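You operate a simulated robot arm through the tools that you are given. There is no shell and no other tool. Be economical: measure what you need, move in short steps, check, and stop when the job is done.

You are at the controls of a simulated robot arm. One attempt, no reset.

Task
Swap the stand's motor for the 180 rpm one and run it.
Fine: switch off and free the latch first; old motor into cup 2; lock the latch again. Set down upright: motor, what you pick out.

Only the result counts: the job must be done as asked and must still hold three seconds after the hand-in. Knocking over, shifting, dropping, spilling or breaking anything else fails it.

Robot
A 6-joint arm with a two-finger parallel gripper on a trunk, on a base that drives. Base frame: it is fixed to the floor where the robot stands at the start and does not move with it; the origin is under the middle of the robot, x ahead of it, y to its left, z up; the surface under the hand at the start is at about z = 0.854. Units: m, degrees, N and s.
Its first joint turns from -166.0 to 166.0 degrees. Places, roughly: cup 2 of the motor rack [0.6, -0.1, 0.9]; motor stand [0.7, 0.2, 0.9]; mount of the motor stand [0.7, 0.2, 0.9]; pink switch [0.6, 0.1, 0.9]; yellow latch [0.6, 0.2, 0.9]. Payload 3.43 kg.
Tool frame: the origin (TCP) lies between the finger pads and is the grasp point; the fingertips stand 0.034 m ahead of it; z points along the fingers, y is the line along which they close. Largest opening 0.128 m; finger width 0.024, thickness 0.012; the body of the gripper, 0.048 by 0.13 m, starts 0.096 m behind the TCP.
Orientation is that of the tool frame in the base frame, as a unit quaternion [w, x, y, z]. With the fingers straight down and closing along the base's y, the tool's x points along the base's -x, its y along +y and its z along -z.

Tools
- The arm moves only by the tool step_arm. Its argument "rows" is a list of rows, each an object (a shift or turn left out is 0, a gripper value left out holds the last) with "linear": the shift along the base's x, y, z in units of 40 mm (1.0 is 40 mm), a list of three; "rot": the turn, a rotation vector about the base's x, y, z in units of 5 degrees (1.0 is 5 degrees), a list of three; "grip": the opening, from 0 (shut) to 1 (fully open). In form: [{"linear": [dx, dy, dz], "rot": [rx, ry, rz], "grip": grip}, ...]. A call has 1 to 10 rows; each row shifts and turns the commanded pose from where the row before left it. A call with a number of a shift or a turn outside -1 to 1 is refused whole. Each row takes 0.2 s and may step no farther than 0.05 m and 8.6 degrees from the row before; otherwise, or with a gripper value out of range, the whole call is refused. Where a pose cannot be reached the arm comes as near as it can. A force on the tool above 40 N (or 10 N above the force at the start of the call, whichever is more), or a blocked arm, ends the call early, and 0.2 s more pass. Each finger travels about 0.153 m/s and halts on what it meets, pressing with about 38 N; the grip force reading is that of the motor and also rises with nothing between the fingers. The clock runs only during rows and for 0.2 s after the last one: add rows that do not move to give the fingers time. The reply holds the time, the measured pose of the TCP, the force on the tool along the base axes, the opening and the grip force, in the units named above and with some noise, with the torque about the TCP (base axes, N m) and any sound that the robot's microphone picked up, and new pictures: "show" is both (left out), scene, wrist or none.
- Cameras (640 x 400 px; columns grow to the right, rows downward): "scene" is now at [0.1709, 0.1978, 1.2183]; the picture's right is [-0.22, -0.98, 0.00], its down [-0.38, 0.08, -0.92] and it looks along [0.90, -0.20, -0.39] (base axes); focal length 285 px, centre (320, 200). "wrist" rides on the gripper at [0.076, -0.011, -0.16] in the tool frame; the picture's right is [0.15, 0.99, 0.00], its down [-0.88, 0.13, -0.46] and it looks along [-0.45, 0.07, 0.89] (tool axes); focal length 234 px, centre (320, 200). There is no depth. A picture from a camera that has moved, and an enlarged one, comes with that camera's place and axes in the base frame and with its lens.
- steer(legs): drives the robot by 1 to 6 legs, each [ahead, left, turn to the left] in m, m and degrees, along the robot's own axes; the way and the turn of a leg run together, so that a leg with both is an arc; at most 1.5 m and 180 degrees a leg. The arm and the cameras ride along, it lands a little off, and it stops where it bumps. It gives what a move gives, and a new picture of the scene camera.
- turn_head(pan, tilt): turns the head with the scene camera to pan (to the left, within 143 degrees either way) and tilt (down, from -29 to 69), counted from straight ahead of the robot. It gives what a move gives, and a new picture of the scene camera.
- enlarge(camera, box): a new picture of the part [left, top, right, bottom] of that camera's present view, enlarged. The clock stands still meanwhile.
- hand_in(): hands the job in; it is judged then, once.

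Go step by step. Nothing tells you exact positions but the pictures and the camera data: compare them with the known pose of the tool, close in by small moves and look again before you grip or let go. The budget is 120 turns and 260 pictures, counting those below and the enlarged ones. Unless the task says otherwise, let go and move clear before handing in, and close with one line.

The tools are called after "Call:" as a command line: name --argument value ..., lists and objects as JSON in quotes. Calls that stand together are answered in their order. step_arm: Moves the arm, as the interface text tells. Its arguments: {"type":"object","properties":{"rows":{"type":"array","items":{"type":"object","properties":{"linear":{"type":"array","items":{"type":"number"}},"rot":{"type":"array","items":{"type":"number"}},"grip":{"type":"number"}}}},"show":{"type":"string","enum":["both","scene","wrist","none"]}},"required":["rows"]} The other tools are called the same way: steer (legs) drives the base; turn_head (pan, tilt) turns the head that bears the scene camera; enlarge (camera, box) takes an enlarged picture of a part of a camera's view; hand_in () hands the job in.

At the start:

```text
time_s: 0.0
eef_pos: [0.728, 0.161, 1.1555]
orientation: [0.0, 0.001, 1.0, 0.0]
contact_force: [0.7, -0.6, 0.3]
moment: [0.02, 0.04, -0.05]
grip_width: 0.1279
gripper_force: 0.0
robot x, y, heading: [0.0025, -0.0014, 0.0]
head pan, tilt: [-12.7, 22.7]
```

scene: 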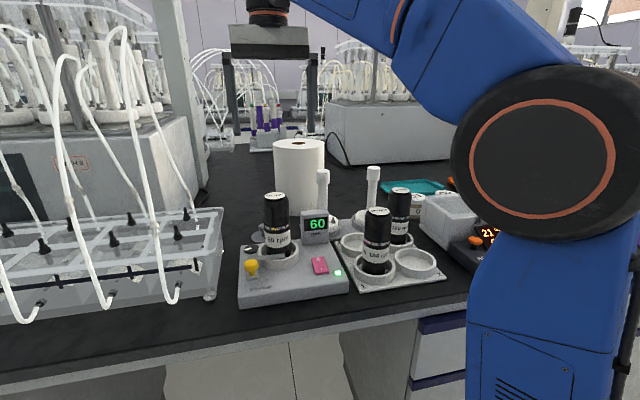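
wrist: 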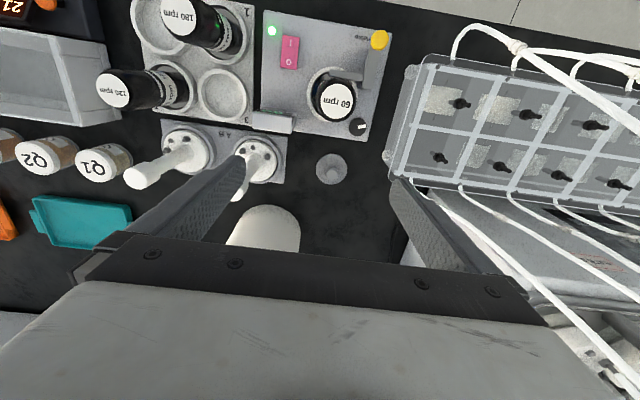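

I see the stand with a 60 rpm motor, a rack with the 180 and 120 rpm motors, a pink switch and a yellow latch. I'll look closer first.

Call:
enlarge --camera "scene" --box '[220, 160, 460, 310]'

Call:
enlarge --camera "wrist" --box '[90, 0, 410, 200]'

```text
2.67 times, centred on (340, 235) of scene
camera zoom: at [0.1709, 0.1978, 1.2183], right [-0.22, -0.98, 0.0], down [-0.38, 0.08, -0.92], along [0.9, -0.2, -0.39], focal length 759 px, centre (267, 107)
```

zoom: 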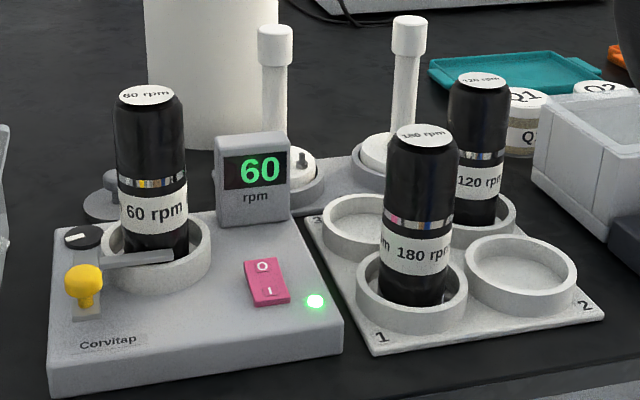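

```text
2.00 times, centred on (250, 100) of wrist
camera zoom: at [0.653, 0.1502, 1.3177], right [-0.15, 0.99, 0.0], down [0.88, 0.13, 0.46], along [0.45, 0.07, -0.89], focal length 468 px, centre (460, 400)
```

zoom: 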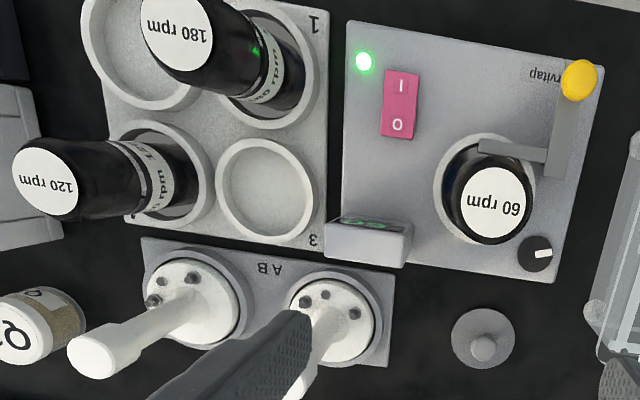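

The stand's motor top is near (0.672, 0.174, 1.018), the 180 motor's top near (0.613, -0.013, 0.994), the latch knob near (0.592, 0.225, 0.924) and the switch near (0.622, 0.098, 0.885). I'll move the wrist camera closer to learn how the latch works.

Call:
step_arm --rows '[{"linear": [-0.8, 0.37, -0.6]}, {"linear": [-0.8, 0.37, -0.6]}, {"linear": [-0.8, 0.37, -0.6]}, {"linear": [-0.8, 0.37, -0.5]}]' --show "both"

Call:
enlarge --camera "wrist" --box '[160, 50, 480, 250]'

Call:
enlarge --camera "scene" --box '[235, 230, 335, 293]'

```text
time_s: 1.0
eef_pos: [0.6, 0.2209, 1.0638]
orientation: [-0.001, 0.0, 1.0, -0.001]
contact_force: [0.6, 0.3, 0.5]
moment: [-0.02, 0.02, 0.01]
grip_width: 0.1282
gripper_force: 0.1
robot x, y, heading: [-0.0012, -0.0013, 0.2]
head pan, tilt: [-12.7, 22.7]
camera scene: at [0.1711, 0.1979, 1.2183], right [-0.22, -0.98, 0.0], down [-0.38, 0.08, -0.92], along [0.9, -0.2, -0.39], focal length 285 px, centre (320, 200)
camera wrist: at [0.5242, 0.21, 1.2257], right [-0.15, 0.99, 0.0], down [0.88, 0.13, 0.46], along [0.45, 0.07, -0.89], focal length 234 px, centre (320, 200)
```

scene: 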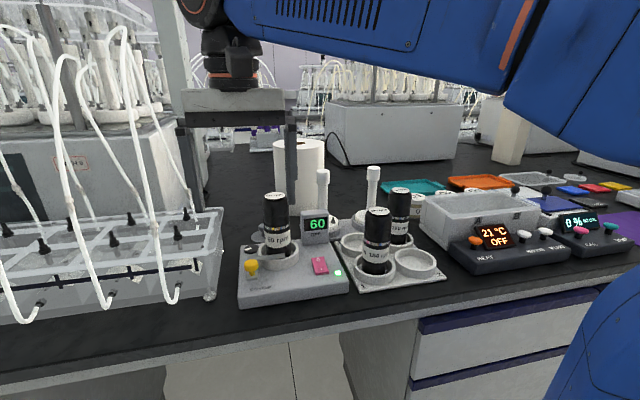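
wrist: 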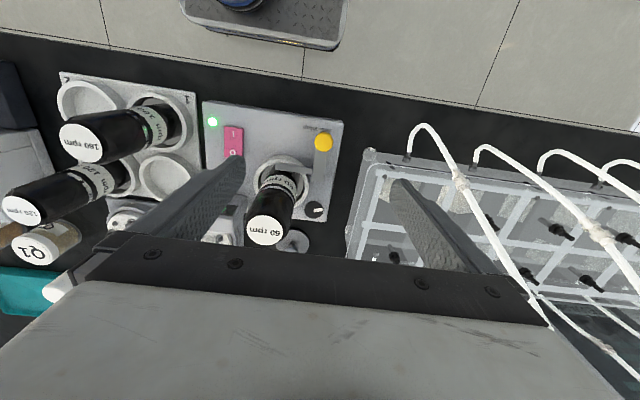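

```text
2.00 times, centred on (320, 150) of wrist
camera zoom: at [0.5242, 0.21, 1.2257], right [-0.15, 0.99, 0.0], down [0.88, 0.13, 0.46], along [0.45, 0.07, -0.89], focal length 468 px, centre (320, 300)
```

zoom: 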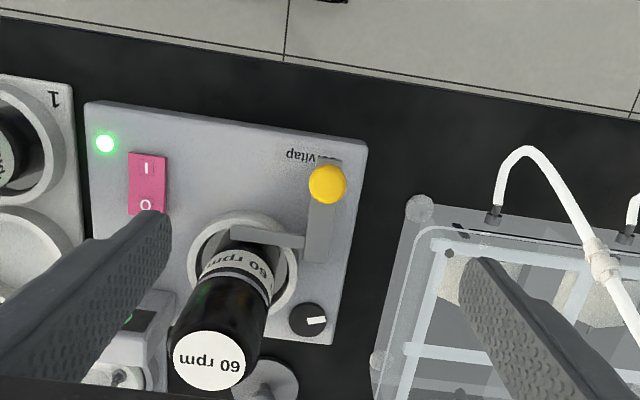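

```text
6.35 times, centred on (285, 262) of scene
camera zoom: at [0.1711, 0.1979, 1.2183], right [-0.22, -0.98, 0.0], down [-0.38, 0.08, -0.92], along [0.9, -0.2, -0.39], focal length 1807 px, centre (542, -190)
```

zoom: 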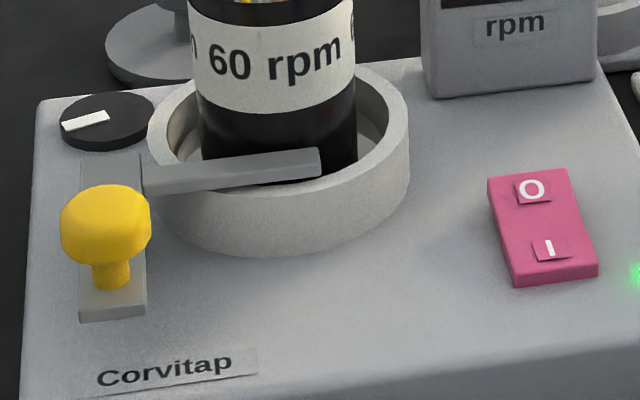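

The latch looks like a rail with a yellow knob and a bar in front of the motor, but how it moves isn't clear yet. I'll turn the gripper 90° with the fingers shut and go above the switch's O end, which also gives another view of the latch.

Call:
step_arm --rows '[{"linear": [0.05, -0.17, 0.5], "rot": [0, 0, 1], "grip": 0}, {"linear": [0.05, -0.17, 0], "rot": [0, 0, 1]}, {"linear": [0.05, -0.17, 0], "rot": [0, 0, 1]}, {"linear": [0.05, -0.17, 0], "rot": [0, 0, 1]}, {"linear": [0.05, -0.17, 0], "rot": [0, 0, 1]}, {"linear": [0.05, -0.17, 0], "rot": [0, 0, 1]}, {"linear": [0.05, -0.17, 0], "rot": [0, 0, 1]}, {"linear": [0.05, -0.17, 0], "rot": [0, 0, 1]}, {"linear": [0.05, -0.17, 0], "rot": [0, 0, 1]}]' --show "none"

Call:
step_arm --rows '[{"linear": [0.05, -0.17, 0], "rot": [0, 0, 1]}, {"linear": [0.05, -0.17, 0], "rot": [0, 0, 1]}, {"linear": [0.05, -0.17, 0], "rot": [0, 0, 1]}, {"linear": [0.05, -0.17, 0], "rot": [0, 0, 1]}, {"linear": [0.05, -0.17, 0], "rot": [0, 0, 1]}, {"linear": [0.05, -0.17, 0], "rot": [0, 0, 1]}, {"linear": [0.05, -0.17, 0], "rot": [0, 0, 1]}, {"linear": [0.05, -0.17, 0], "rot": [0, 0, 1]}, {"linear": [0.08, -0.18, 0], "rot": [0, 0, 1]}]' --show "both"

Call:
enlarge --camera "wrist" --box '[200, 50, 440, 200]'

```text
time_s: 3.0
eef_pos: [0.6186, 0.1596, 1.0851]
orientation: [-0.001, -0.384, 0.923, 0.0]
contact_force: [-0.9, 0.2, -0.5]
moment: [0.02, 0.0, -0.04]
grip_width: 0.0001
gripper_force: 33.5
robot x, y, heading: [-0.0052, -0.0024, -0.2]
head pan, tilt: [-12.7, 22.7]
```

```text
time_s: 5.0
eef_pos: [0.6364, 0.0987, 1.0843]
orientation: [0.0, 0.708, -0.706, 0.0]
contact_force: [0.4, 0.0, -0.5]
moment: [0.01, 0.03, 0.01]
grip_width: 0.0001
gripper_force: 33.3
robot x, y, heading: [-0.0008, 0.0029, 0.1]
head pan, tilt: [-12.7, 22.7]
camera scene: at [0.1709, 0.1978, 1.2183], right [-0.22, -0.98, 0.0], down [-0.38, 0.08, -0.92], along [0.9, -0.2, -0.39], focal length 285 px, centre (320, 200)
camera wrist: at [0.6492, 0.022, 1.2454], right [-0.99, -0.15, 0.0], down [-0.13, 0.88, 0.46], along [-0.07, 0.45, -0.89], focal length 234 px, centre (320, 200)
```

scene: 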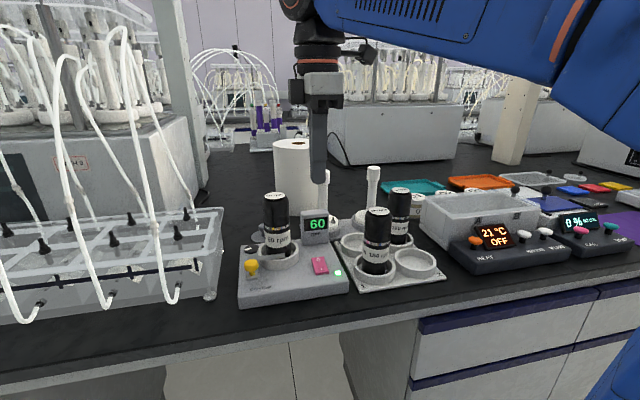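
wrist: 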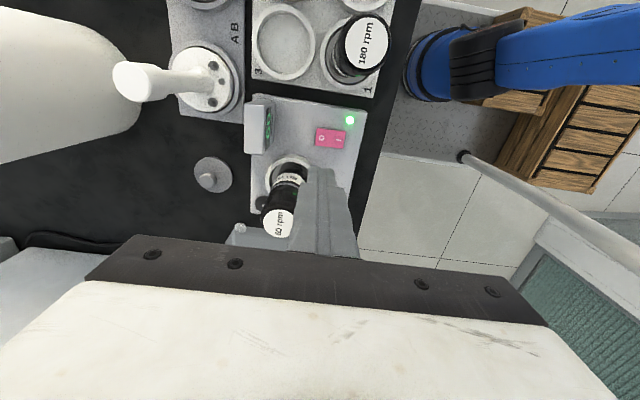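

```text
2.67 times, centred on (320, 125) of wrist
camera zoom: at [0.6492, 0.022, 1.2454], right [-0.99, -0.15, 0.0], down [-0.13, 0.88, 0.46], along [-0.07, 0.45, -0.89], focal length 624 px, centre (320, 400)
```

zoom: 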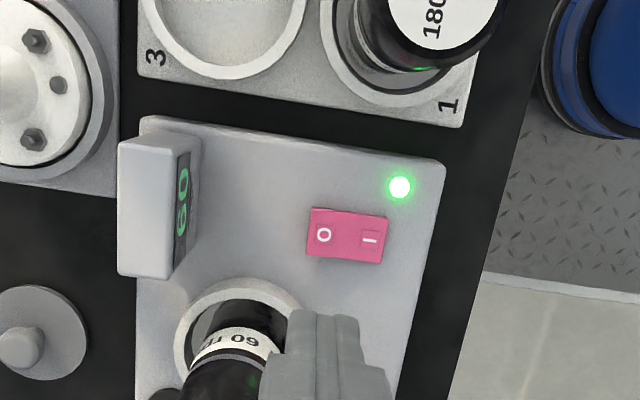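

The switch's O end is at about (0.636, 0.098), right beneath the tool. I'll go down and press it gently.

Call:
step_arm --rows '[{"linear": [0.02, 0, -1]}, {"linear": [0, 0, -1]}, {"linear": [0, 0, -1]}, {"linear": [0, 0, -0.6]}, {"linear": [0, 0, -0.2]}, {"linear": [0, 0, -0.15]}, {"linear": [0, 0, -0.1]}]' --show "both"

Call:
enlarge --camera "scene" --box '[235, 200, 355, 275]'

Call:
enlarge --camera "wrist" --box '[200, 60, 440, 210]'

```text
time_s: 6.6
eef_pos: [0.639, 0.0986, 0.9228]
orientation: [0.001, -0.707, 0.708, 0.0]
contact_force: [-0.5, 0.1, -0.4]
moment: [0.01, 0.01, 0.01]
grip_width: 0.0
gripper_force: 32.8
robot x, y, heading: [-0.0003, 0.0005, 0.1]
head pan, tilt: [-12.7, 22.7]
camera scene: at [0.1709, 0.1978, 1.2183], right [-0.22, -0.98, 0.0], down [-0.38, 0.08, -0.92], along [0.9, -0.2, -0.39], focal length 285 px, centre (320, 200)
camera wrist: at [0.6502, 0.0218, 1.083], right [-0.99, -0.15, 0.0], down [-0.13, 0.88, 0.46], along [-0.07, 0.45, -0.89], focal length 234 px, centre (320, 200)
```

scene: 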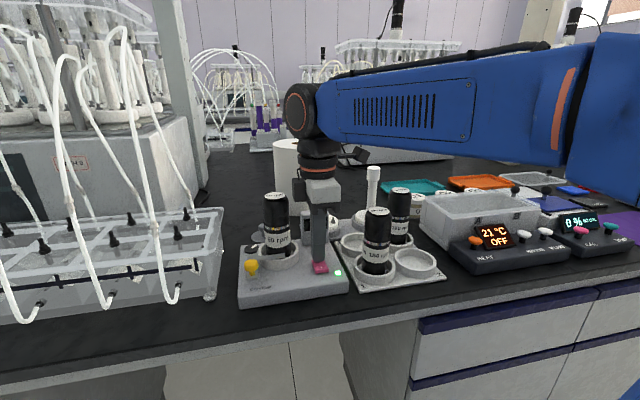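
wrist: 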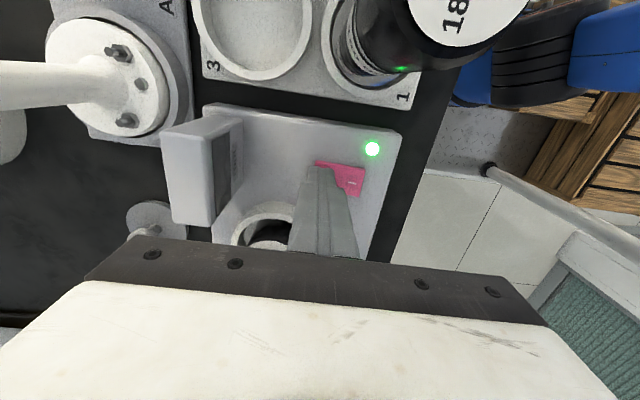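

```text
5.33 times, centred on (295, 238) of scene
camera zoom: at [0.1709, 0.1978, 1.2183], right [-0.22, -0.98, 0.0], down [-0.38, 0.08, -0.92], along [0.9, -0.2, -0.39], focal length 1518 px, centre (453, 0)
```

zoom: 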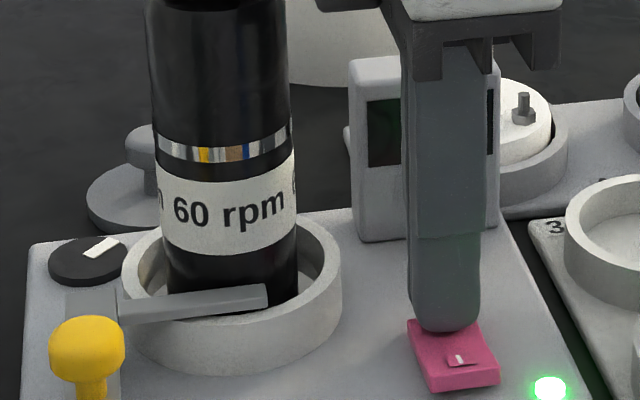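

```text
2.67 times, centred on (320, 135) of wrist
camera zoom: at [0.6502, 0.0218, 1.083], right [-0.99, -0.15, 0.0], down [-0.13, 0.88, 0.46], along [-0.07, 0.45, -0.89], focal length 624 px, centre (320, 373)
```

zoom: 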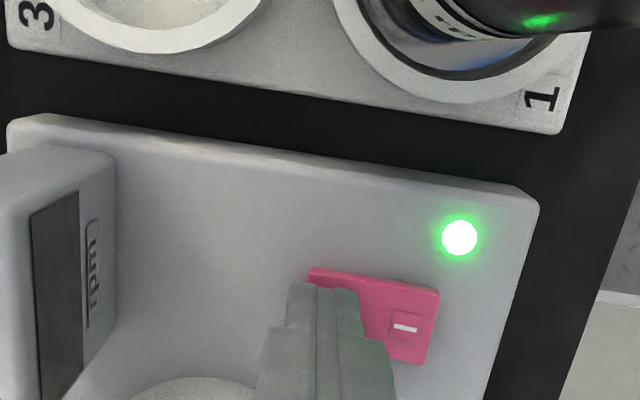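

The display seems dark now. I'll lift clear and check the switch state and the latch.

Call:
step_arm --rows '[{"linear": [0, 0, 1]}, {"linear": [0, 0, 1]}, {"linear": [0, 0, 1]}]' --show "scene"

Call:
enlarge --camera "scene" --box '[235, 205, 355, 280]'

Call:
enlarge --camera "wrist" --box '[200, 60, 440, 210]'

```text
time_s: 7.4
eef_pos: [0.6379, 0.0986, 1.043]
orientation: [0.0, -0.707, 0.708, 0.0]
contact_force: [0.3, -0.1, 1.0]
moment: [0.03, -0.02, -0.02]
grip_width: 0.0004
gripper_force: 33.2
robot x, y, heading: [0.0006, -0.0026, 0.0]
head pan, tilt: [-12.7, 22.7]
camera scene: at [0.171, 0.1978, 1.2183], right [-0.22, -0.98, 0.0], down [-0.38, 0.08, -0.92], along [0.9, -0.2, -0.39], focal length 285 px, centre (320, 200)
```

scene: 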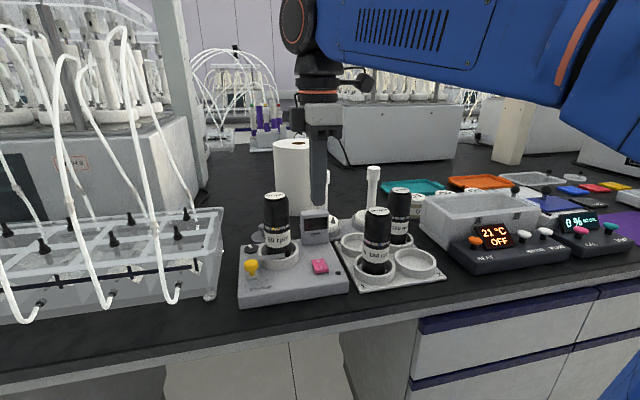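

```text
5.33 times, centred on (295, 242) of scene
camera zoom: at [0.171, 0.1978, 1.2183], right [-0.22, -0.98, 0.0], down [-0.38, 0.08, -0.92], along [0.9, -0.2, -0.39], focal length 1518 px, centre (453, -27)
```

zoom: 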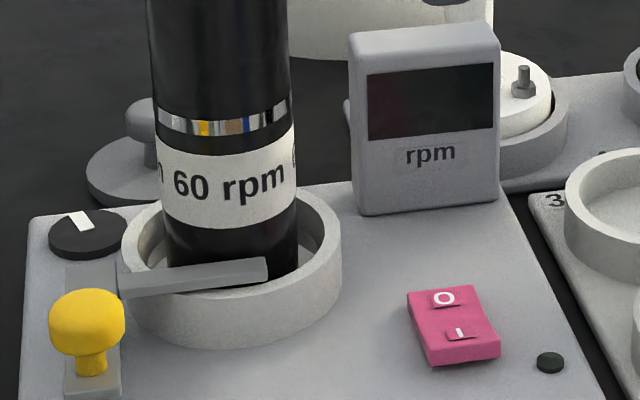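

```text
2.67 times, centred on (320, 135) of wrist
camera zoom: at [0.6501, 0.0219, 1.2038], right [-0.99, -0.15, 0.0], down [-0.13, 0.88, 0.46], along [-0.07, 0.45, -0.89], focal length 624 px, centre (320, 373)
```

zoom: 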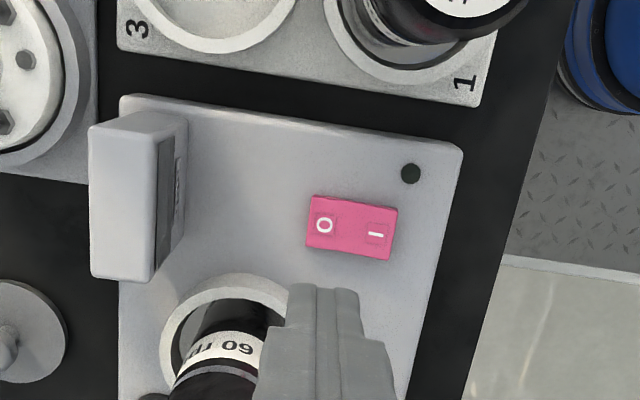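

It is off. Now I'll hover over the latch with fingers open to inspect it and probe its travel.

Call:
step_arm --rows '[{"linear": [-0.65, 0, 0.6]}, {"linear": [-0.65, 0.8, 0]}, {"linear": [0, 0.9, 0], "grip": 0.45}, {"linear": [0, 0.9, 0]}, {"linear": [0, 0.8, 0]}]' --show "wrist"

Call:
enlarge --camera "wrist" --box '[240, 90, 400, 190]'

```text
time_s: 8.6
eef_pos: [0.588, 0.2366, 1.0669]
orientation: [0.0, -0.707, 0.707, 0.0]
contact_force: [-0.9, -1.3, 0.9]
moment: [0.04, -0.02, -0.02]
grip_width: 0.0576
gripper_force: 0.0
robot x, y, heading: [-0.0007, 0.0021, 0.1]
head pan, tilt: [-12.7, 22.7]
camera wrist: at [0.5992, 0.1593, 1.228], right [-0.99, -0.15, 0.0], down [-0.13, 0.88, 0.46], along [-0.07, 0.45, -0.89], focal length 234 px, centre (320, 200)
```

wrist: 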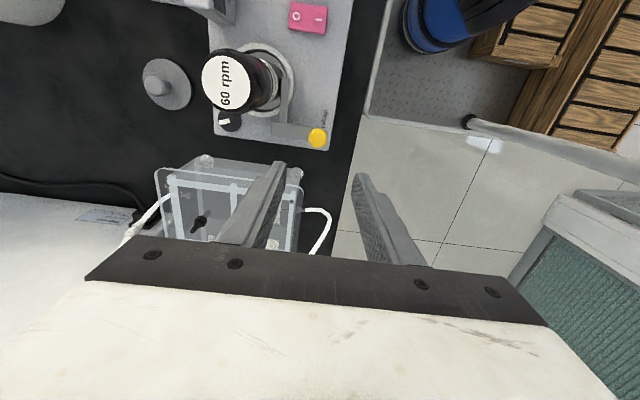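

```text
4.00 times, centred on (320, 140) of wrist
camera zoom: at [0.5992, 0.1593, 1.228], right [-0.99, -0.15, 0.0], down [-0.13, 0.88, 0.46], along [-0.07, 0.45, -0.89], focal length 937 px, centre (320, 440)
```

zoom: 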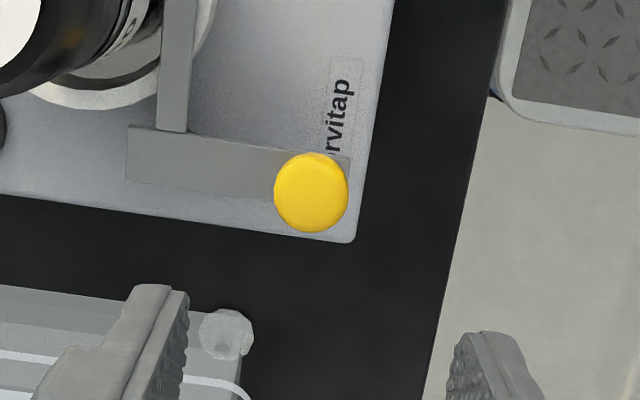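

The lever plate, knob and bar seem raised above the stand, at z≈0.91. I'll tilt the wrist to look from the side and find its pivot.

Call:
step_arm --rows '[{"linear": [0.04, -0.05, -0.2], "rot": [1, 0, 0]}, {"linear": [0.04, -0.05, -0.2], "rot": [1, 0, 0]}, {"linear": [0.04, -0.05, -0.2], "rot": [1, 0, 0]}, {"linear": [0.04, -0.05, -0.2], "rot": [1, 0, 0]}, {"linear": [0.04, -0.05, -0.2], "rot": [1, 0, 0]}, {"linear": [0.04, -0.05, -0.2], "rot": [1, 0, 0]}, {"linear": [0.04, -0.05, -0.2], "rot": [1, 0, 0]}, {"linear": [0.04, -0.05, -0.2], "rot": [1, 0, 0]}]' --show "both"

Call:
enlarge --camera "wrist" --box '[220, 30, 460, 180]'

```text
time_s: 10.4
eef_pos: [0.5985, 0.2167, 1.0019]
orientation: [-0.242, 0.664, -0.664, -0.243]
contact_force: [0.2, -0.3, -0.8]
moment: [-0.02, 0.0, -0.02]
grip_width: 0.0576
gripper_force: 0.0
robot x, y, heading: [0.0025, 0.0007, -0.2]
head pan, tilt: [-12.7, 22.7]
camera scene: at [0.1709, 0.1978, 1.2183], right [-0.22, -0.98, 0.0], down [-0.38, 0.08, -0.92], along [0.9, -0.2, -0.39], focal length 285 px, centre (320, 200)
camera wrist: at [0.6106, 0.0563, 1.0769], right [-0.99, -0.11, -0.09], down [-0.13, 0.38, 0.92], along [-0.07, 0.92, -0.39], focal length 234 px, centre (320, 200)
```

scene: 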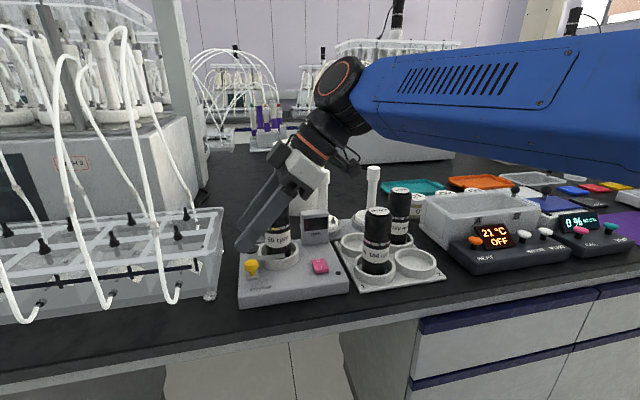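
wrist: 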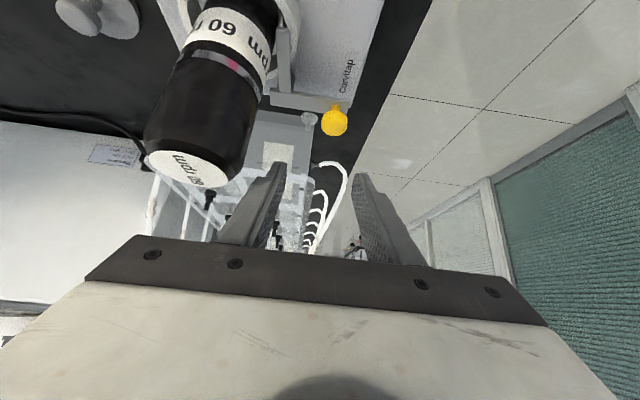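

```text
2.67 times, centred on (340, 105) of wrist
camera zoom: at [0.6106, 0.0563, 1.0769], right [-0.99, -0.11, -0.09], down [-0.13, 0.38, 0.92], along [-0.07, 0.92, -0.39], focal length 624 px, centre (267, 453)
```

zoom: 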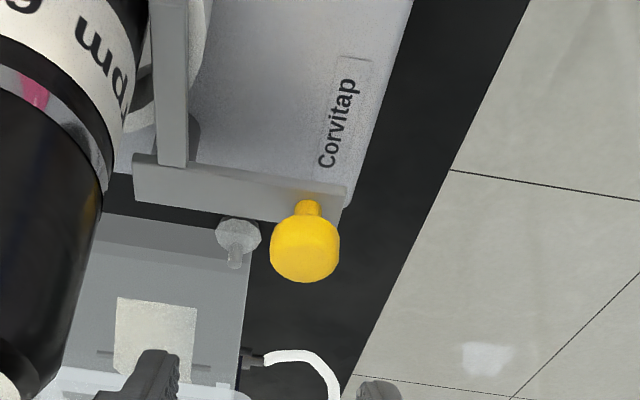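

Call:
enlarge --camera "wrist" --box '[256, 50, 352, 110]'

```text
6.67 times, centred on (304, 80) of wrist
camera zoom: at [0.6106, 0.0563, 1.0769], right [-0.99, -0.11, -0.09], down [-0.13, 0.38, 0.92], along [-0.07, 0.92, -0.39], focal length 1561 px, centre (427, 1000)
```

zoom: 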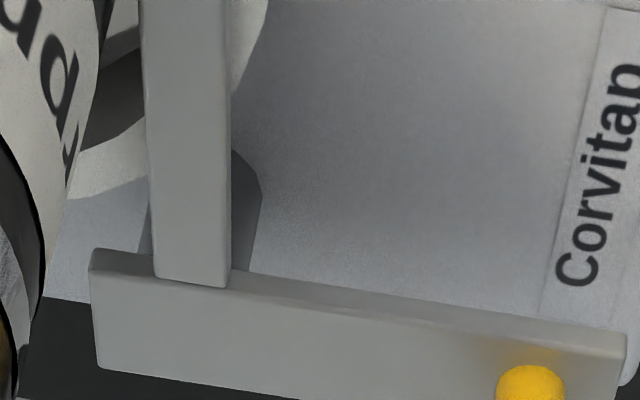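

The side view shows a pivot post under the junction of lever and bar, near (0.637, 0.217). So pushing the knob left (+y) should swing the bar out in front of the motor. I'll straighten the tool and place the closed fingertips to the right of the knob.

Call:
step_arm --rows '[{"linear": [0, 0, 0.3], "rot": [-1, 0, 0], "grip": 0}, {"linear": [0, -0.1, 0.3], "rot": [-1, 0, 0]}, {"linear": [0, -0.1, 0], "rot": [-1, 0, 0]}, {"linear": [-0.05, -0.1, 0], "rot": [-1, 0, 0]}, {"linear": [-0.05, -0.1, 0], "rot": [-1, 0, 0]}, {"linear": [-0.05, -0.1, 0], "rot": [-1, 0, 0]}, {"linear": [-0.05, -0.15, 0], "rot": [-1, 0, 0]}, {"linear": [0, -0.15, 0], "rot": [-1, 0, 0]}]' --show "none"

Call:
step_arm --rows '[{"linear": [0, 0, -0.8]}, {"linear": [0, 0, -0.8]}]' --show "both"

Call:
enlarge --camera "scene" --box '[225, 200, 345, 275]'

```text
time_s: 12.2
eef_pos: [0.5919, 0.1852, 1.0276]
orientation: [0.002, 0.708, -0.707, 0.0]
contact_force: [0.2, -0.3, 1.1]
moment: [0.0, -0.01, 0.01]
grip_width: 0.0
gripper_force: 32.8
robot x, y, heading: [0.0011, 0.0021, -0.0]
head pan, tilt: [-12.7, 22.7]
```

```text
time_s: 12.8
eef_pos: [0.5914, 0.1858, 0.9636]
orientation: [0.0, 0.707, -0.707, 0.0]
contact_force: [-0.4, -0.8, -0.2]
moment: [-0.02, 0.0, -0.01]
grip_width: 0.0
gripper_force: 33.1
robot x, y, heading: [-0.0009, 0.0026, -0.0]
head pan, tilt: [-12.7, 22.7]
camera scene: at [0.1709, 0.1978, 1.2183], right [-0.22, -0.98, 0.0], down [-0.38, 0.08, -0.92], along [0.9, -0.2, -0.39], focal length 285 px, centre (320, 200)
camera wrist: at [0.6025, 0.1096, 1.1241], right [-0.99, -0.15, 0.0], down [-0.13, 0.88, 0.46], along [-0.07, 0.45, -0.89], focal length 234 px, centre (320, 200)
```

scene: 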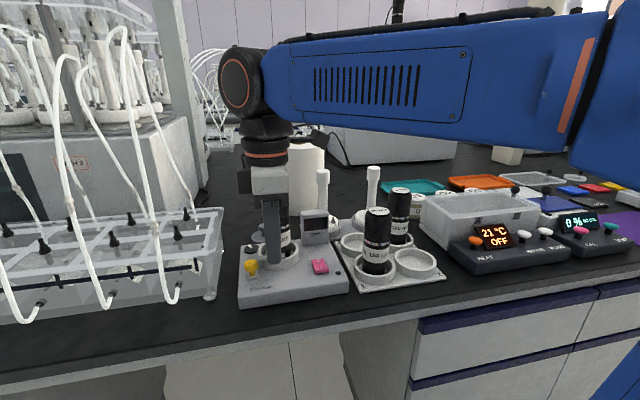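
wrist: 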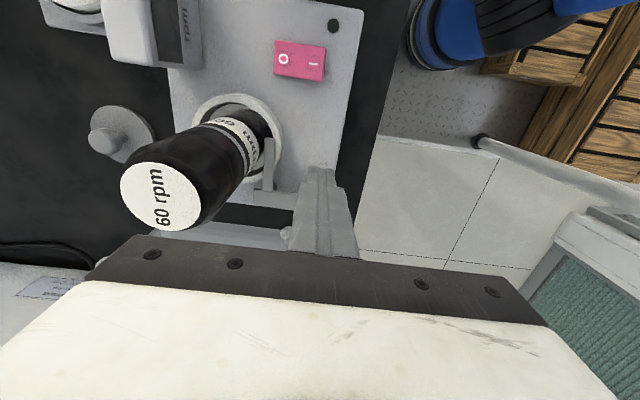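

```text
5.33 times, centred on (285, 238) of scene
camera zoom: at [0.1709, 0.1978, 1.2183], right [-0.22, -0.98, 0.0], down [-0.38, 0.08, -0.92], along [0.9, -0.2, -0.39], focal length 1518 px, centre (507, 0)
```

zoom: 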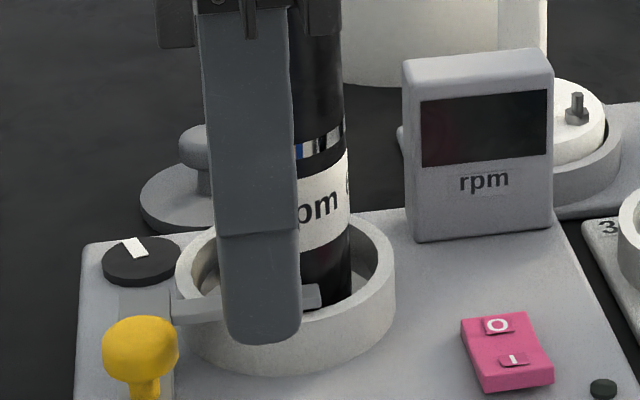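

The fingertips are level with the knob, just to its right. I'll lower slightly and push left a little as a test.

Call:
step_arm --rows '[{"linear": [0, 0, -0.38]}, {"linear": [0, 0.2, 0]}, {"linear": [-0.05, 0.15, 0]}, {"linear": [-0.05, 0.2, 0]}, {"linear": [-0.03, 0.25, 0]}]' --show "scene"

Call:
enlarge --camera "scene" --box '[225, 200, 345, 275]'

```text
time_s: 14.0
eef_pos: [0.5863, 0.2176, 0.9483]
orientation: [0.0, 0.707, -0.707, -0.001]
contact_force: [0.8, 0.5, -0.8]
moment: [0.0, -0.03, 0.0]
grip_width: 0.0
gripper_force: 33.4
robot x, y, heading: [0.0034, -0.0024, 0.1]
head pan, tilt: [-12.7, 22.7]
camera scene: at [0.1709, 0.1978, 1.2183], right [-0.22, -0.98, 0.0], down [-0.38, 0.09, -0.92], along [0.9, -0.2, -0.39], focal length 285 px, centre (320, 200)
```

scene: 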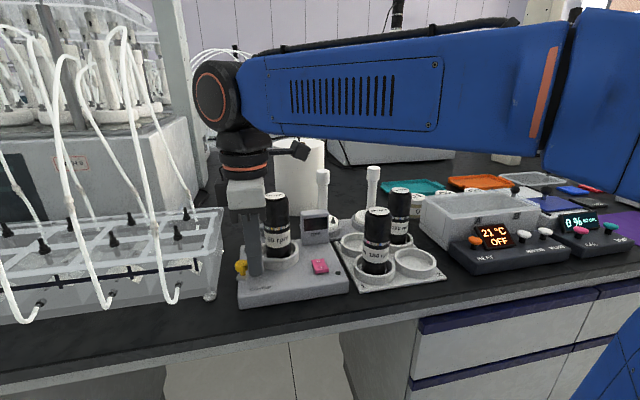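

```text
5.33 times, centred on (285, 238) of scene
camera zoom: at [0.1709, 0.1978, 1.2183], right [-0.22, -0.98, 0.0], down [-0.38, 0.09, -0.92], along [0.9, -0.2, -0.39], focal length 1518 px, centre (507, 0)
```

zoom: 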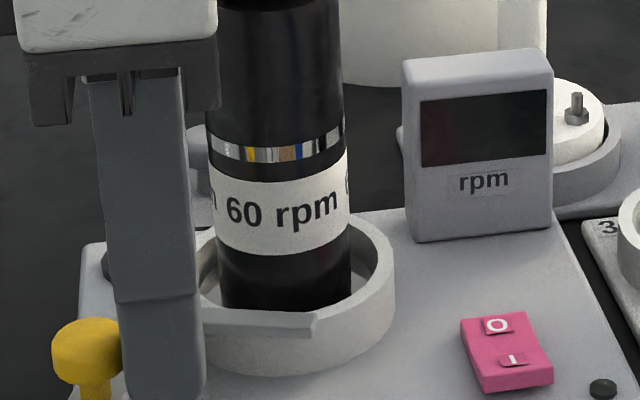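

The lever swings freely as predicted. I'll carry it on around the arc.

Call:
step_arm --rows '[{"linear": [0.03, 0.36, 0]}, {"linear": [0.14, 0.31, 0]}, {"linear": [0.21, 0.26, 0]}, {"linear": [0.18, 0.14, 0]}]' --show "both"

Call:
enlarge --camera "scene" --box '[225, 210, 345, 285]'

Call:
enlarge --camera "wrist" --box '[160, 80, 400, 230]'

```text
time_s: 14.7
eef_pos: [0.5909, 0.2406, 0.9466]
orientation: [-0.005, -0.706, 0.708, -0.001]
contact_force: [-14.8, -18.8, 5.3]
moment: [-0.36, 0.26, -0.07]
grip_width: 0.0003
gripper_force: 33.1
robot x, y, heading: [-0.001, 0.0015, 0.3]
head pan, tilt: [-12.7, 22.7]
stopped in row 3: the force on the tool passed its limit at 60 N (the readings are from after the stop); the commanded pose is now the measured one
camera scene: at [0.1701, 0.1964, 1.2185], right [-0.22, -0.98, 0.0], down [-0.38, 0.09, -0.92], along [0.9, -0.2, -0.39], focal length 285 px, centre (320, 200)
camera wrist: at [0.6037, 0.1653, 1.1083], right [-0.99, -0.15, 0.01], down [-0.13, 0.88, 0.45], along [-0.07, 0.44, -0.89], focal length 234 px, centre (320, 200)
```

scene: 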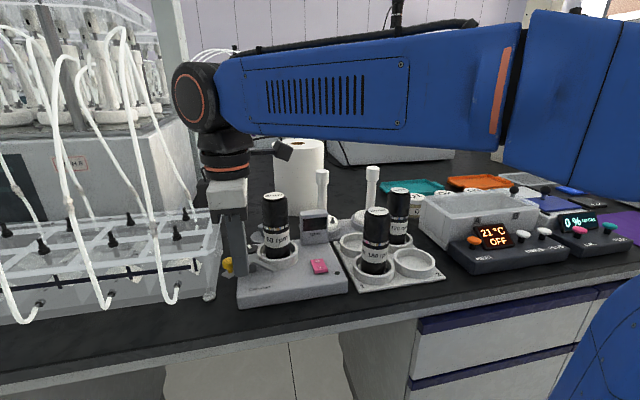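
wrist: 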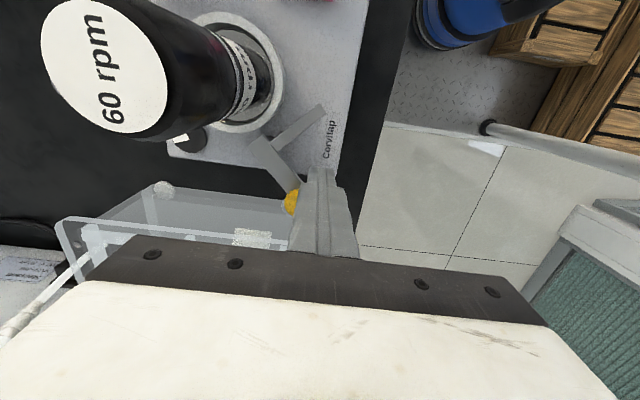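

```text
5.33 times, centred on (285, 248) of scene
camera zoom: at [0.1701, 0.1964, 1.2185], right [-0.22, -0.98, 0.0], down [-0.38, 0.09, -0.92], along [0.9, -0.2, -0.39], focal length 1518 px, centre (507, -53)
```

zoom: 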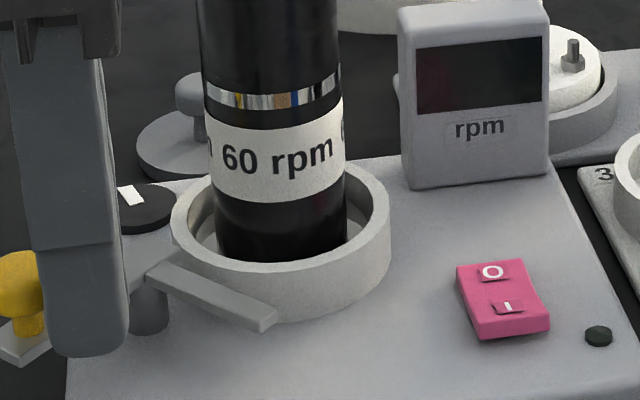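

```text
2.67 times, centred on (280, 155) of wrist
camera zoom: at [0.6037, 0.1653, 1.1083], right [-0.99, -0.15, 0.01], down [-0.13, 0.88, 0.45], along [-0.07, 0.44, -0.89], focal length 624 px, centre (427, 320)
```

zoom: 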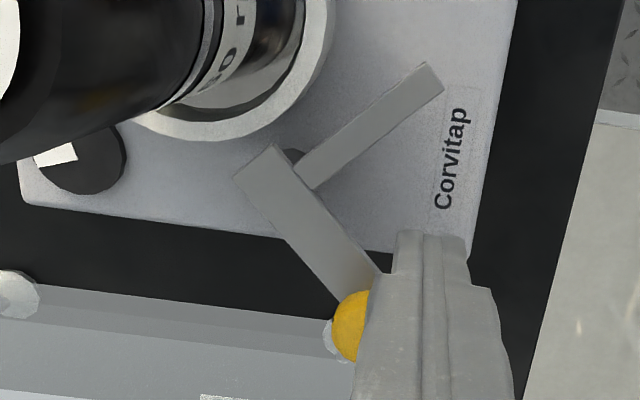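

The lever met its end stop after about 55° and the bar is clear of the motor and collar. I'll back off, rise, and go above the 60 rpm motor with the fingers part open.

Call:
step_arm --rows '[{"linear": [-0.3, -0.3, 0]}, {"linear": [0, 0, 1]}, {"linear": [0, 0, 1]}, {"linear": [0, 0, 1]}, {"linear": [0.8, -0.5, 0.3], "grip": 0.62}, {"linear": [0.8, -0.5, 0]}, {"linear": [0.73, -0.35, 0]}]' --show "both"

Call:
enlarge --camera "scene" --box '[225, 180, 345, 255]'

```text
time_s: 16.3
eef_pos: [0.6735, 0.177, 1.0788]
orientation: [-0.004, -0.707, 0.707, -0.001]
contact_force: [-0.1, -0.7, 1.1]
moment: [0.06, -0.01, 0.0]
grip_width: 0.0794
gripper_force: 0.1
robot x, y, heading: [0.0008, 0.0028, -0.1]
head pan, tilt: [-12.7, 22.7]
camera scene: at [0.1705, 0.1973, 1.2184], right [-0.22, -0.98, 0.0], down [-0.38, 0.09, -0.92], along [0.9, -0.2, -0.39], focal length 285 px, centre (320, 200)
camera wrist: at [0.686, 0.1023, 1.2414], right [-0.99, -0.15, 0.01], down [-0.13, 0.88, 0.45], along [-0.07, 0.44, -0.89], focal length 234 px, centre (320, 200)
```

scene: 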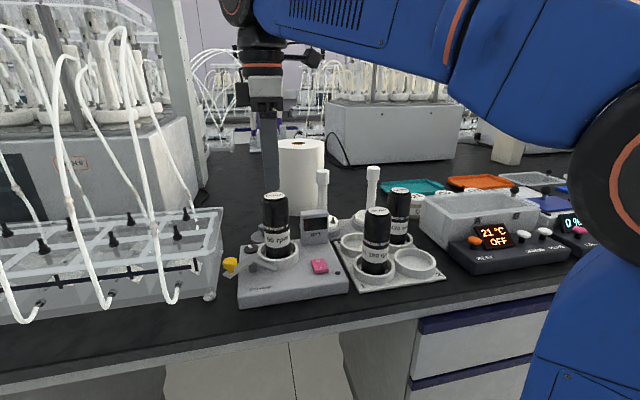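
wrist: 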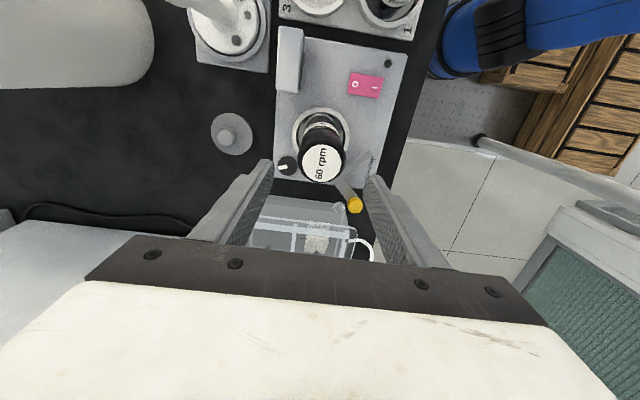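

```text
5.33 times, centred on (285, 218) of scene
camera zoom: at [0.1705, 0.1973, 1.2184], right [-0.22, -0.98, 0.0], down [-0.38, 0.09, -0.92], along [0.9, -0.2, -0.39], focal length 1518 px, centre (507, 107)
```

zoom: 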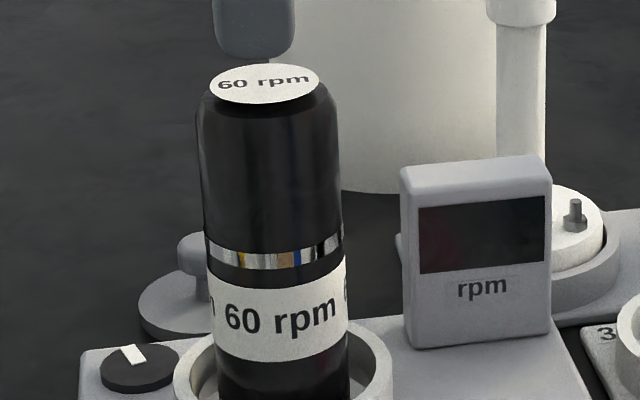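

The motor's top is at (0.6725, 0.173), nearly under the TCP. I'll straighten the small tilt, descend and grip it.

Call:
step_arm --rows '[{"linear": [-0.02, -0.1, -0.2], "rot": [0.08, -0.05, 0]}, {"linear": [0, 0, -0.8]}, {"linear": [0, 0, -0.8]}, {"linear": [0, 0, -0.55]}]' --show "wrist"

Call:
step_arm --rows '[{"grip": 0}, {}, {}, {}]' --show "both"

```text
time_s: 17.3
eef_pos: [0.6732, 0.1741, 0.9858]
orientation: [0.0, 0.707, -0.707, 0.0]
contact_force: [-0.2, 0.0, 1.0]
moment: [-0.01, 0.0, 0.0]
grip_width: 0.0792
gripper_force: 0.0
robot x, y, heading: [-0.0005, -0.0009, -0.2]
head pan, tilt: [-12.7, 22.7]
camera wrist: at [0.6847, 0.0969, 1.1458], right [-0.99, -0.15, 0.0], down [-0.13, 0.88, 0.46], along [-0.07, 0.45, -0.89], focal length 234 px, centre (320, 200)
```

wrist: 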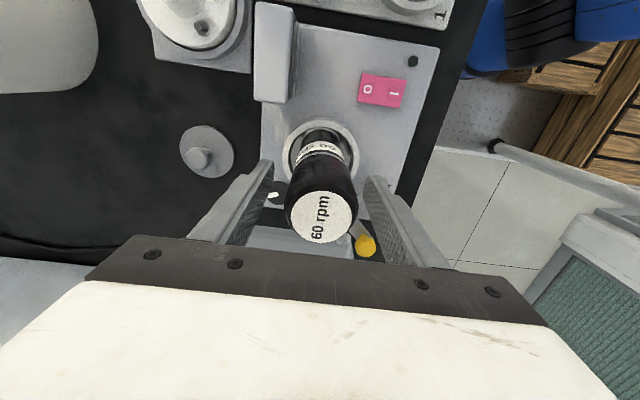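

```text
time_s: 18.3
eef_pos: [0.6736, 0.173, 0.9845]
orientation: [0.001, 0.707, -0.707, 0.0]
contact_force: [-1.2, -0.8, -0.3]
moment: [0.05, 0.04, 0.02]
grip_width: 0.0485
gripper_force: 38.1
robot x, y, heading: [-0.0023, 0.0006, -0.1]
head pan, tilt: [-12.7, 22.7]
camera scene: at [0.1708, 0.1974, 1.2183], right [-0.22, -0.98, 0.0], down [-0.38, 0.09, -0.92], along [0.9, -0.2, -0.39], focal length 285 px, centre (320, 200)
camera wrist: at [0.6848, 0.097, 1.1458], right [-0.99, -0.15, 0.0], down [-0.13, 0.88, 0.46], along [-0.07, 0.45, -0.89], focal length 234 px, centre (320, 200)
```

scene: 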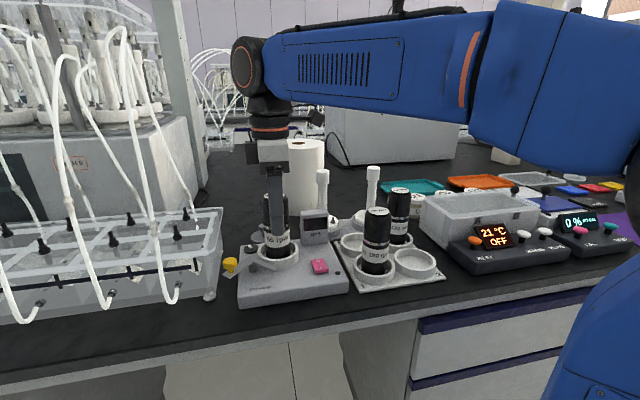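
wrist: 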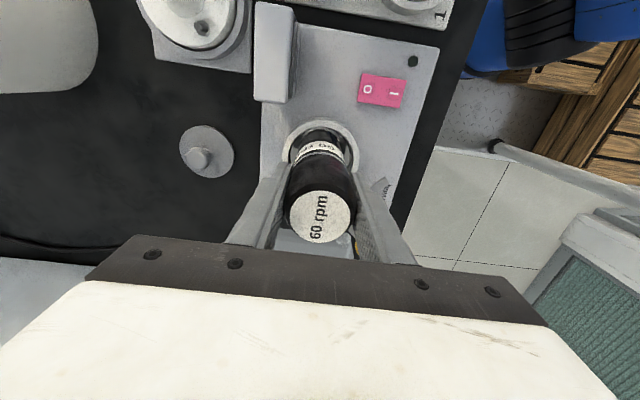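

Gripped, 48.5 mm across. I'll lift a little first and check that the stand doesn't come along.

Call:
step_arm --rows '[{"linear": [0, 0, 0.25]}, {"linear": [0, 0, 0.5]}, {"linear": [0, 0, 0.5]}]' --show "scene"

Call:
enlarge --camera "scene" --box '[225, 200, 465, 350]'

```text
time_s: 19.1
eef_pos: [0.6736, 0.173, 1.0351]
orientation: [0.0, -0.707, 0.707, 0.001]
contact_force: [0.4, -0.8, -3.7]
moment: [0.02, 0.01, -0.01]
grip_width: 0.0486
gripper_force: 38.1
robot x, y, heading: [-0.0004, -0.0019, -0.1]
head pan, tilt: [-12.7, 22.7]
camera scene: at [0.171, 0.1974, 1.2183], right [-0.22, -0.98, 0.0], down [-0.38, 0.09, -0.92], along [0.9, -0.2, -0.39], focal length 285 px, centre (320, 200)
```

scene: 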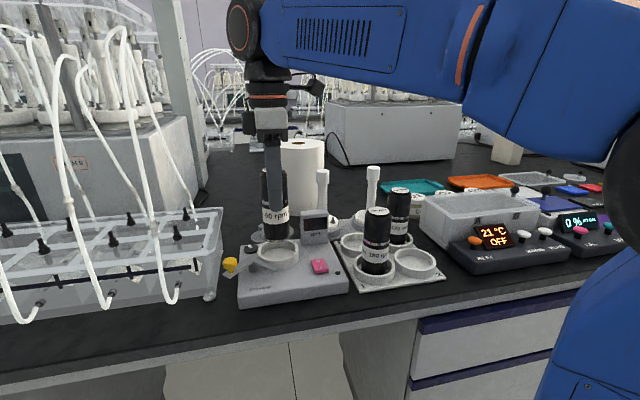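

```text
2.67 times, centred on (345, 275) of scene
camera zoom: at [0.171, 0.1974, 1.2183], right [-0.22, -0.98, 0.0], down [-0.38, 0.09, -0.92], along [0.9, -0.2, -0.39], focal length 759 px, centre (253, 0)
```

zoom: 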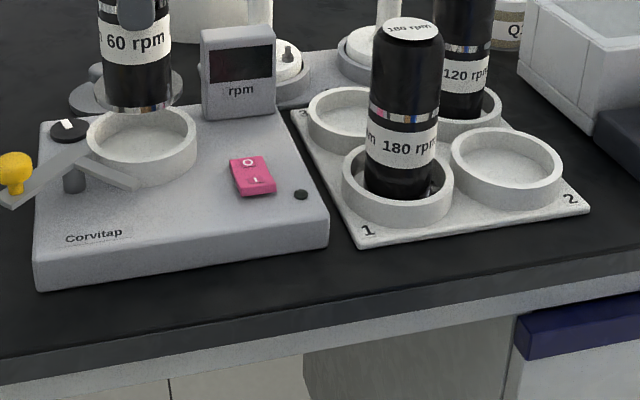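

The motor came out freely; its bottom is about 0.102 m below the TCP. I'll raise it and carry it over to above cup 2.

Call:
step_arm --rows '[{"linear": [0, 0, 0.9]}, {"linear": [0, 0, 0.9]}, {"linear": [0, 0, 0.9]}, {"linear": [-0.2, -0.9, 0]}, {"linear": [-0.2, -0.9, 0]}, {"linear": [-0.2, -0.9, 0]}, {"linear": [-0.2, -0.9, 0]}, {"linear": [-0.2, -0.9, 0]}, {"linear": [-0.2, -0.9, 0]}, {"linear": [-0.2, -0.9, 0]}]' --show "none"

Call:
step_arm --rows '[{"linear": [-0.1, -0.53, 0]}, {}]' --show "both"

Call:
enlarge --camera "wrist" --box '[160, 0, 480, 200]'

Call:
enlarge --camera "scene" --box '[320, 170, 480, 290]'

```text
time_s: 21.3
eef_pos: [0.617, -0.0805, 1.1416]
orientation: [0.001, 0.707, -0.707, -0.001]
contact_force: [-0.1, -0.8, -4.6]
moment: [0.03, 0.04, -0.03]
grip_width: 0.0485
gripper_force: 37.4
robot x, y, heading: [0.001, -0.0024, -0.1]
head pan, tilt: [-12.7, 22.7]
```

```text
time_s: 21.9
eef_pos: [0.6133, -0.1011, 1.1415]
orientation: [-0.001, -0.707, 0.707, 0.001]
contact_force: [-0.3, 0.0, -3.7]
moment: [0.03, 0.04, -0.02]
grip_width: 0.0482
gripper_force: 37.8
robot x, y, heading: [0.0039, -0.0008, 0.0]
head pan, tilt: [-12.7, 22.7]
camera scene: at [0.1709, 0.1973, 1.2183], right [-0.22, -0.98, 0.0], down [-0.38, 0.09, -0.92], along [0.9, -0.2, -0.39], focal length 285 px, centre (320, 200)
camera wrist: at [0.6243, -0.177, 1.3027], right [-0.99, -0.15, 0.0], down [-0.13, 0.88, 0.46], along [-0.07, 0.45, -0.89], focal length 234 px, centre (320, 200)
```

scene: 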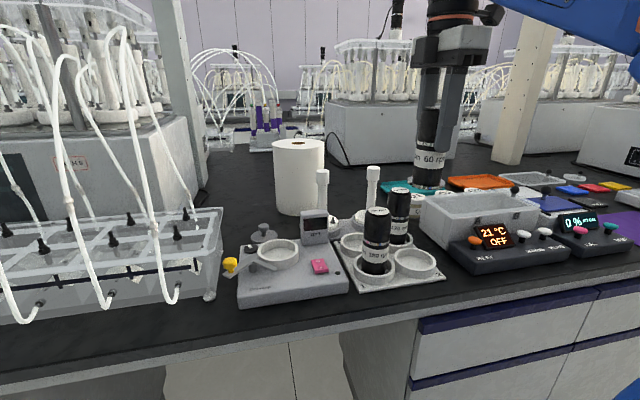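
wrist: 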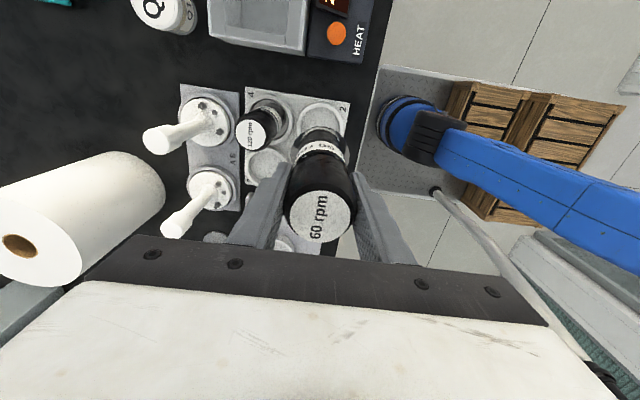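

```text
2.00 times, centred on (320, 100) of wrist
camera zoom: at [0.6243, -0.177, 1.3027], right [-0.99, -0.15, 0.0], down [-0.13, 0.88, 0.46], along [-0.07, 0.45, -0.89], focal length 468 px, centre (320, 400)
```

zoom: 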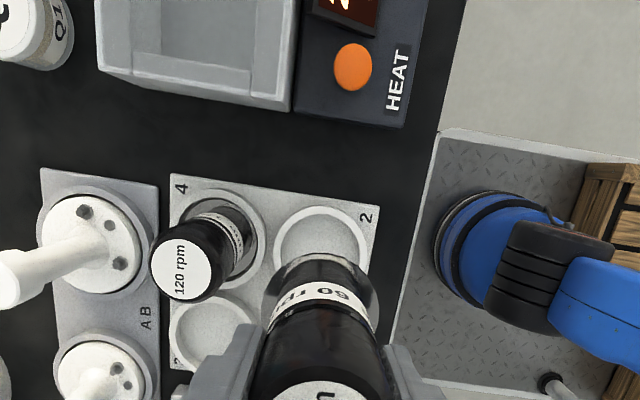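

```text
3.33 times, centred on (400, 230) of scene
camera zoom: at [0.1709, 0.1973, 1.2183], right [-0.22, -0.98, 0.0], down [-0.38, 0.09, -0.92], along [0.9, -0.2, -0.39], focal length 949 px, centre (53, 100)
```

zoom: 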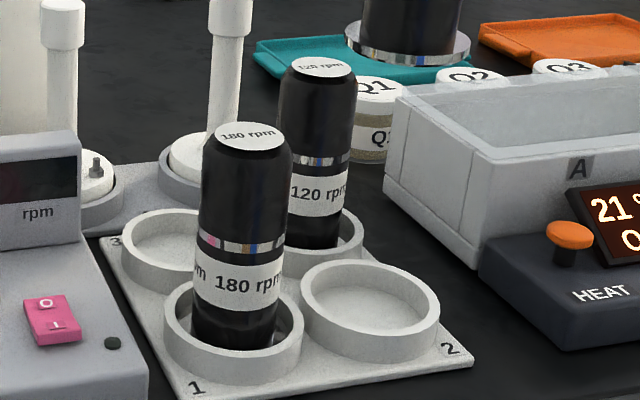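

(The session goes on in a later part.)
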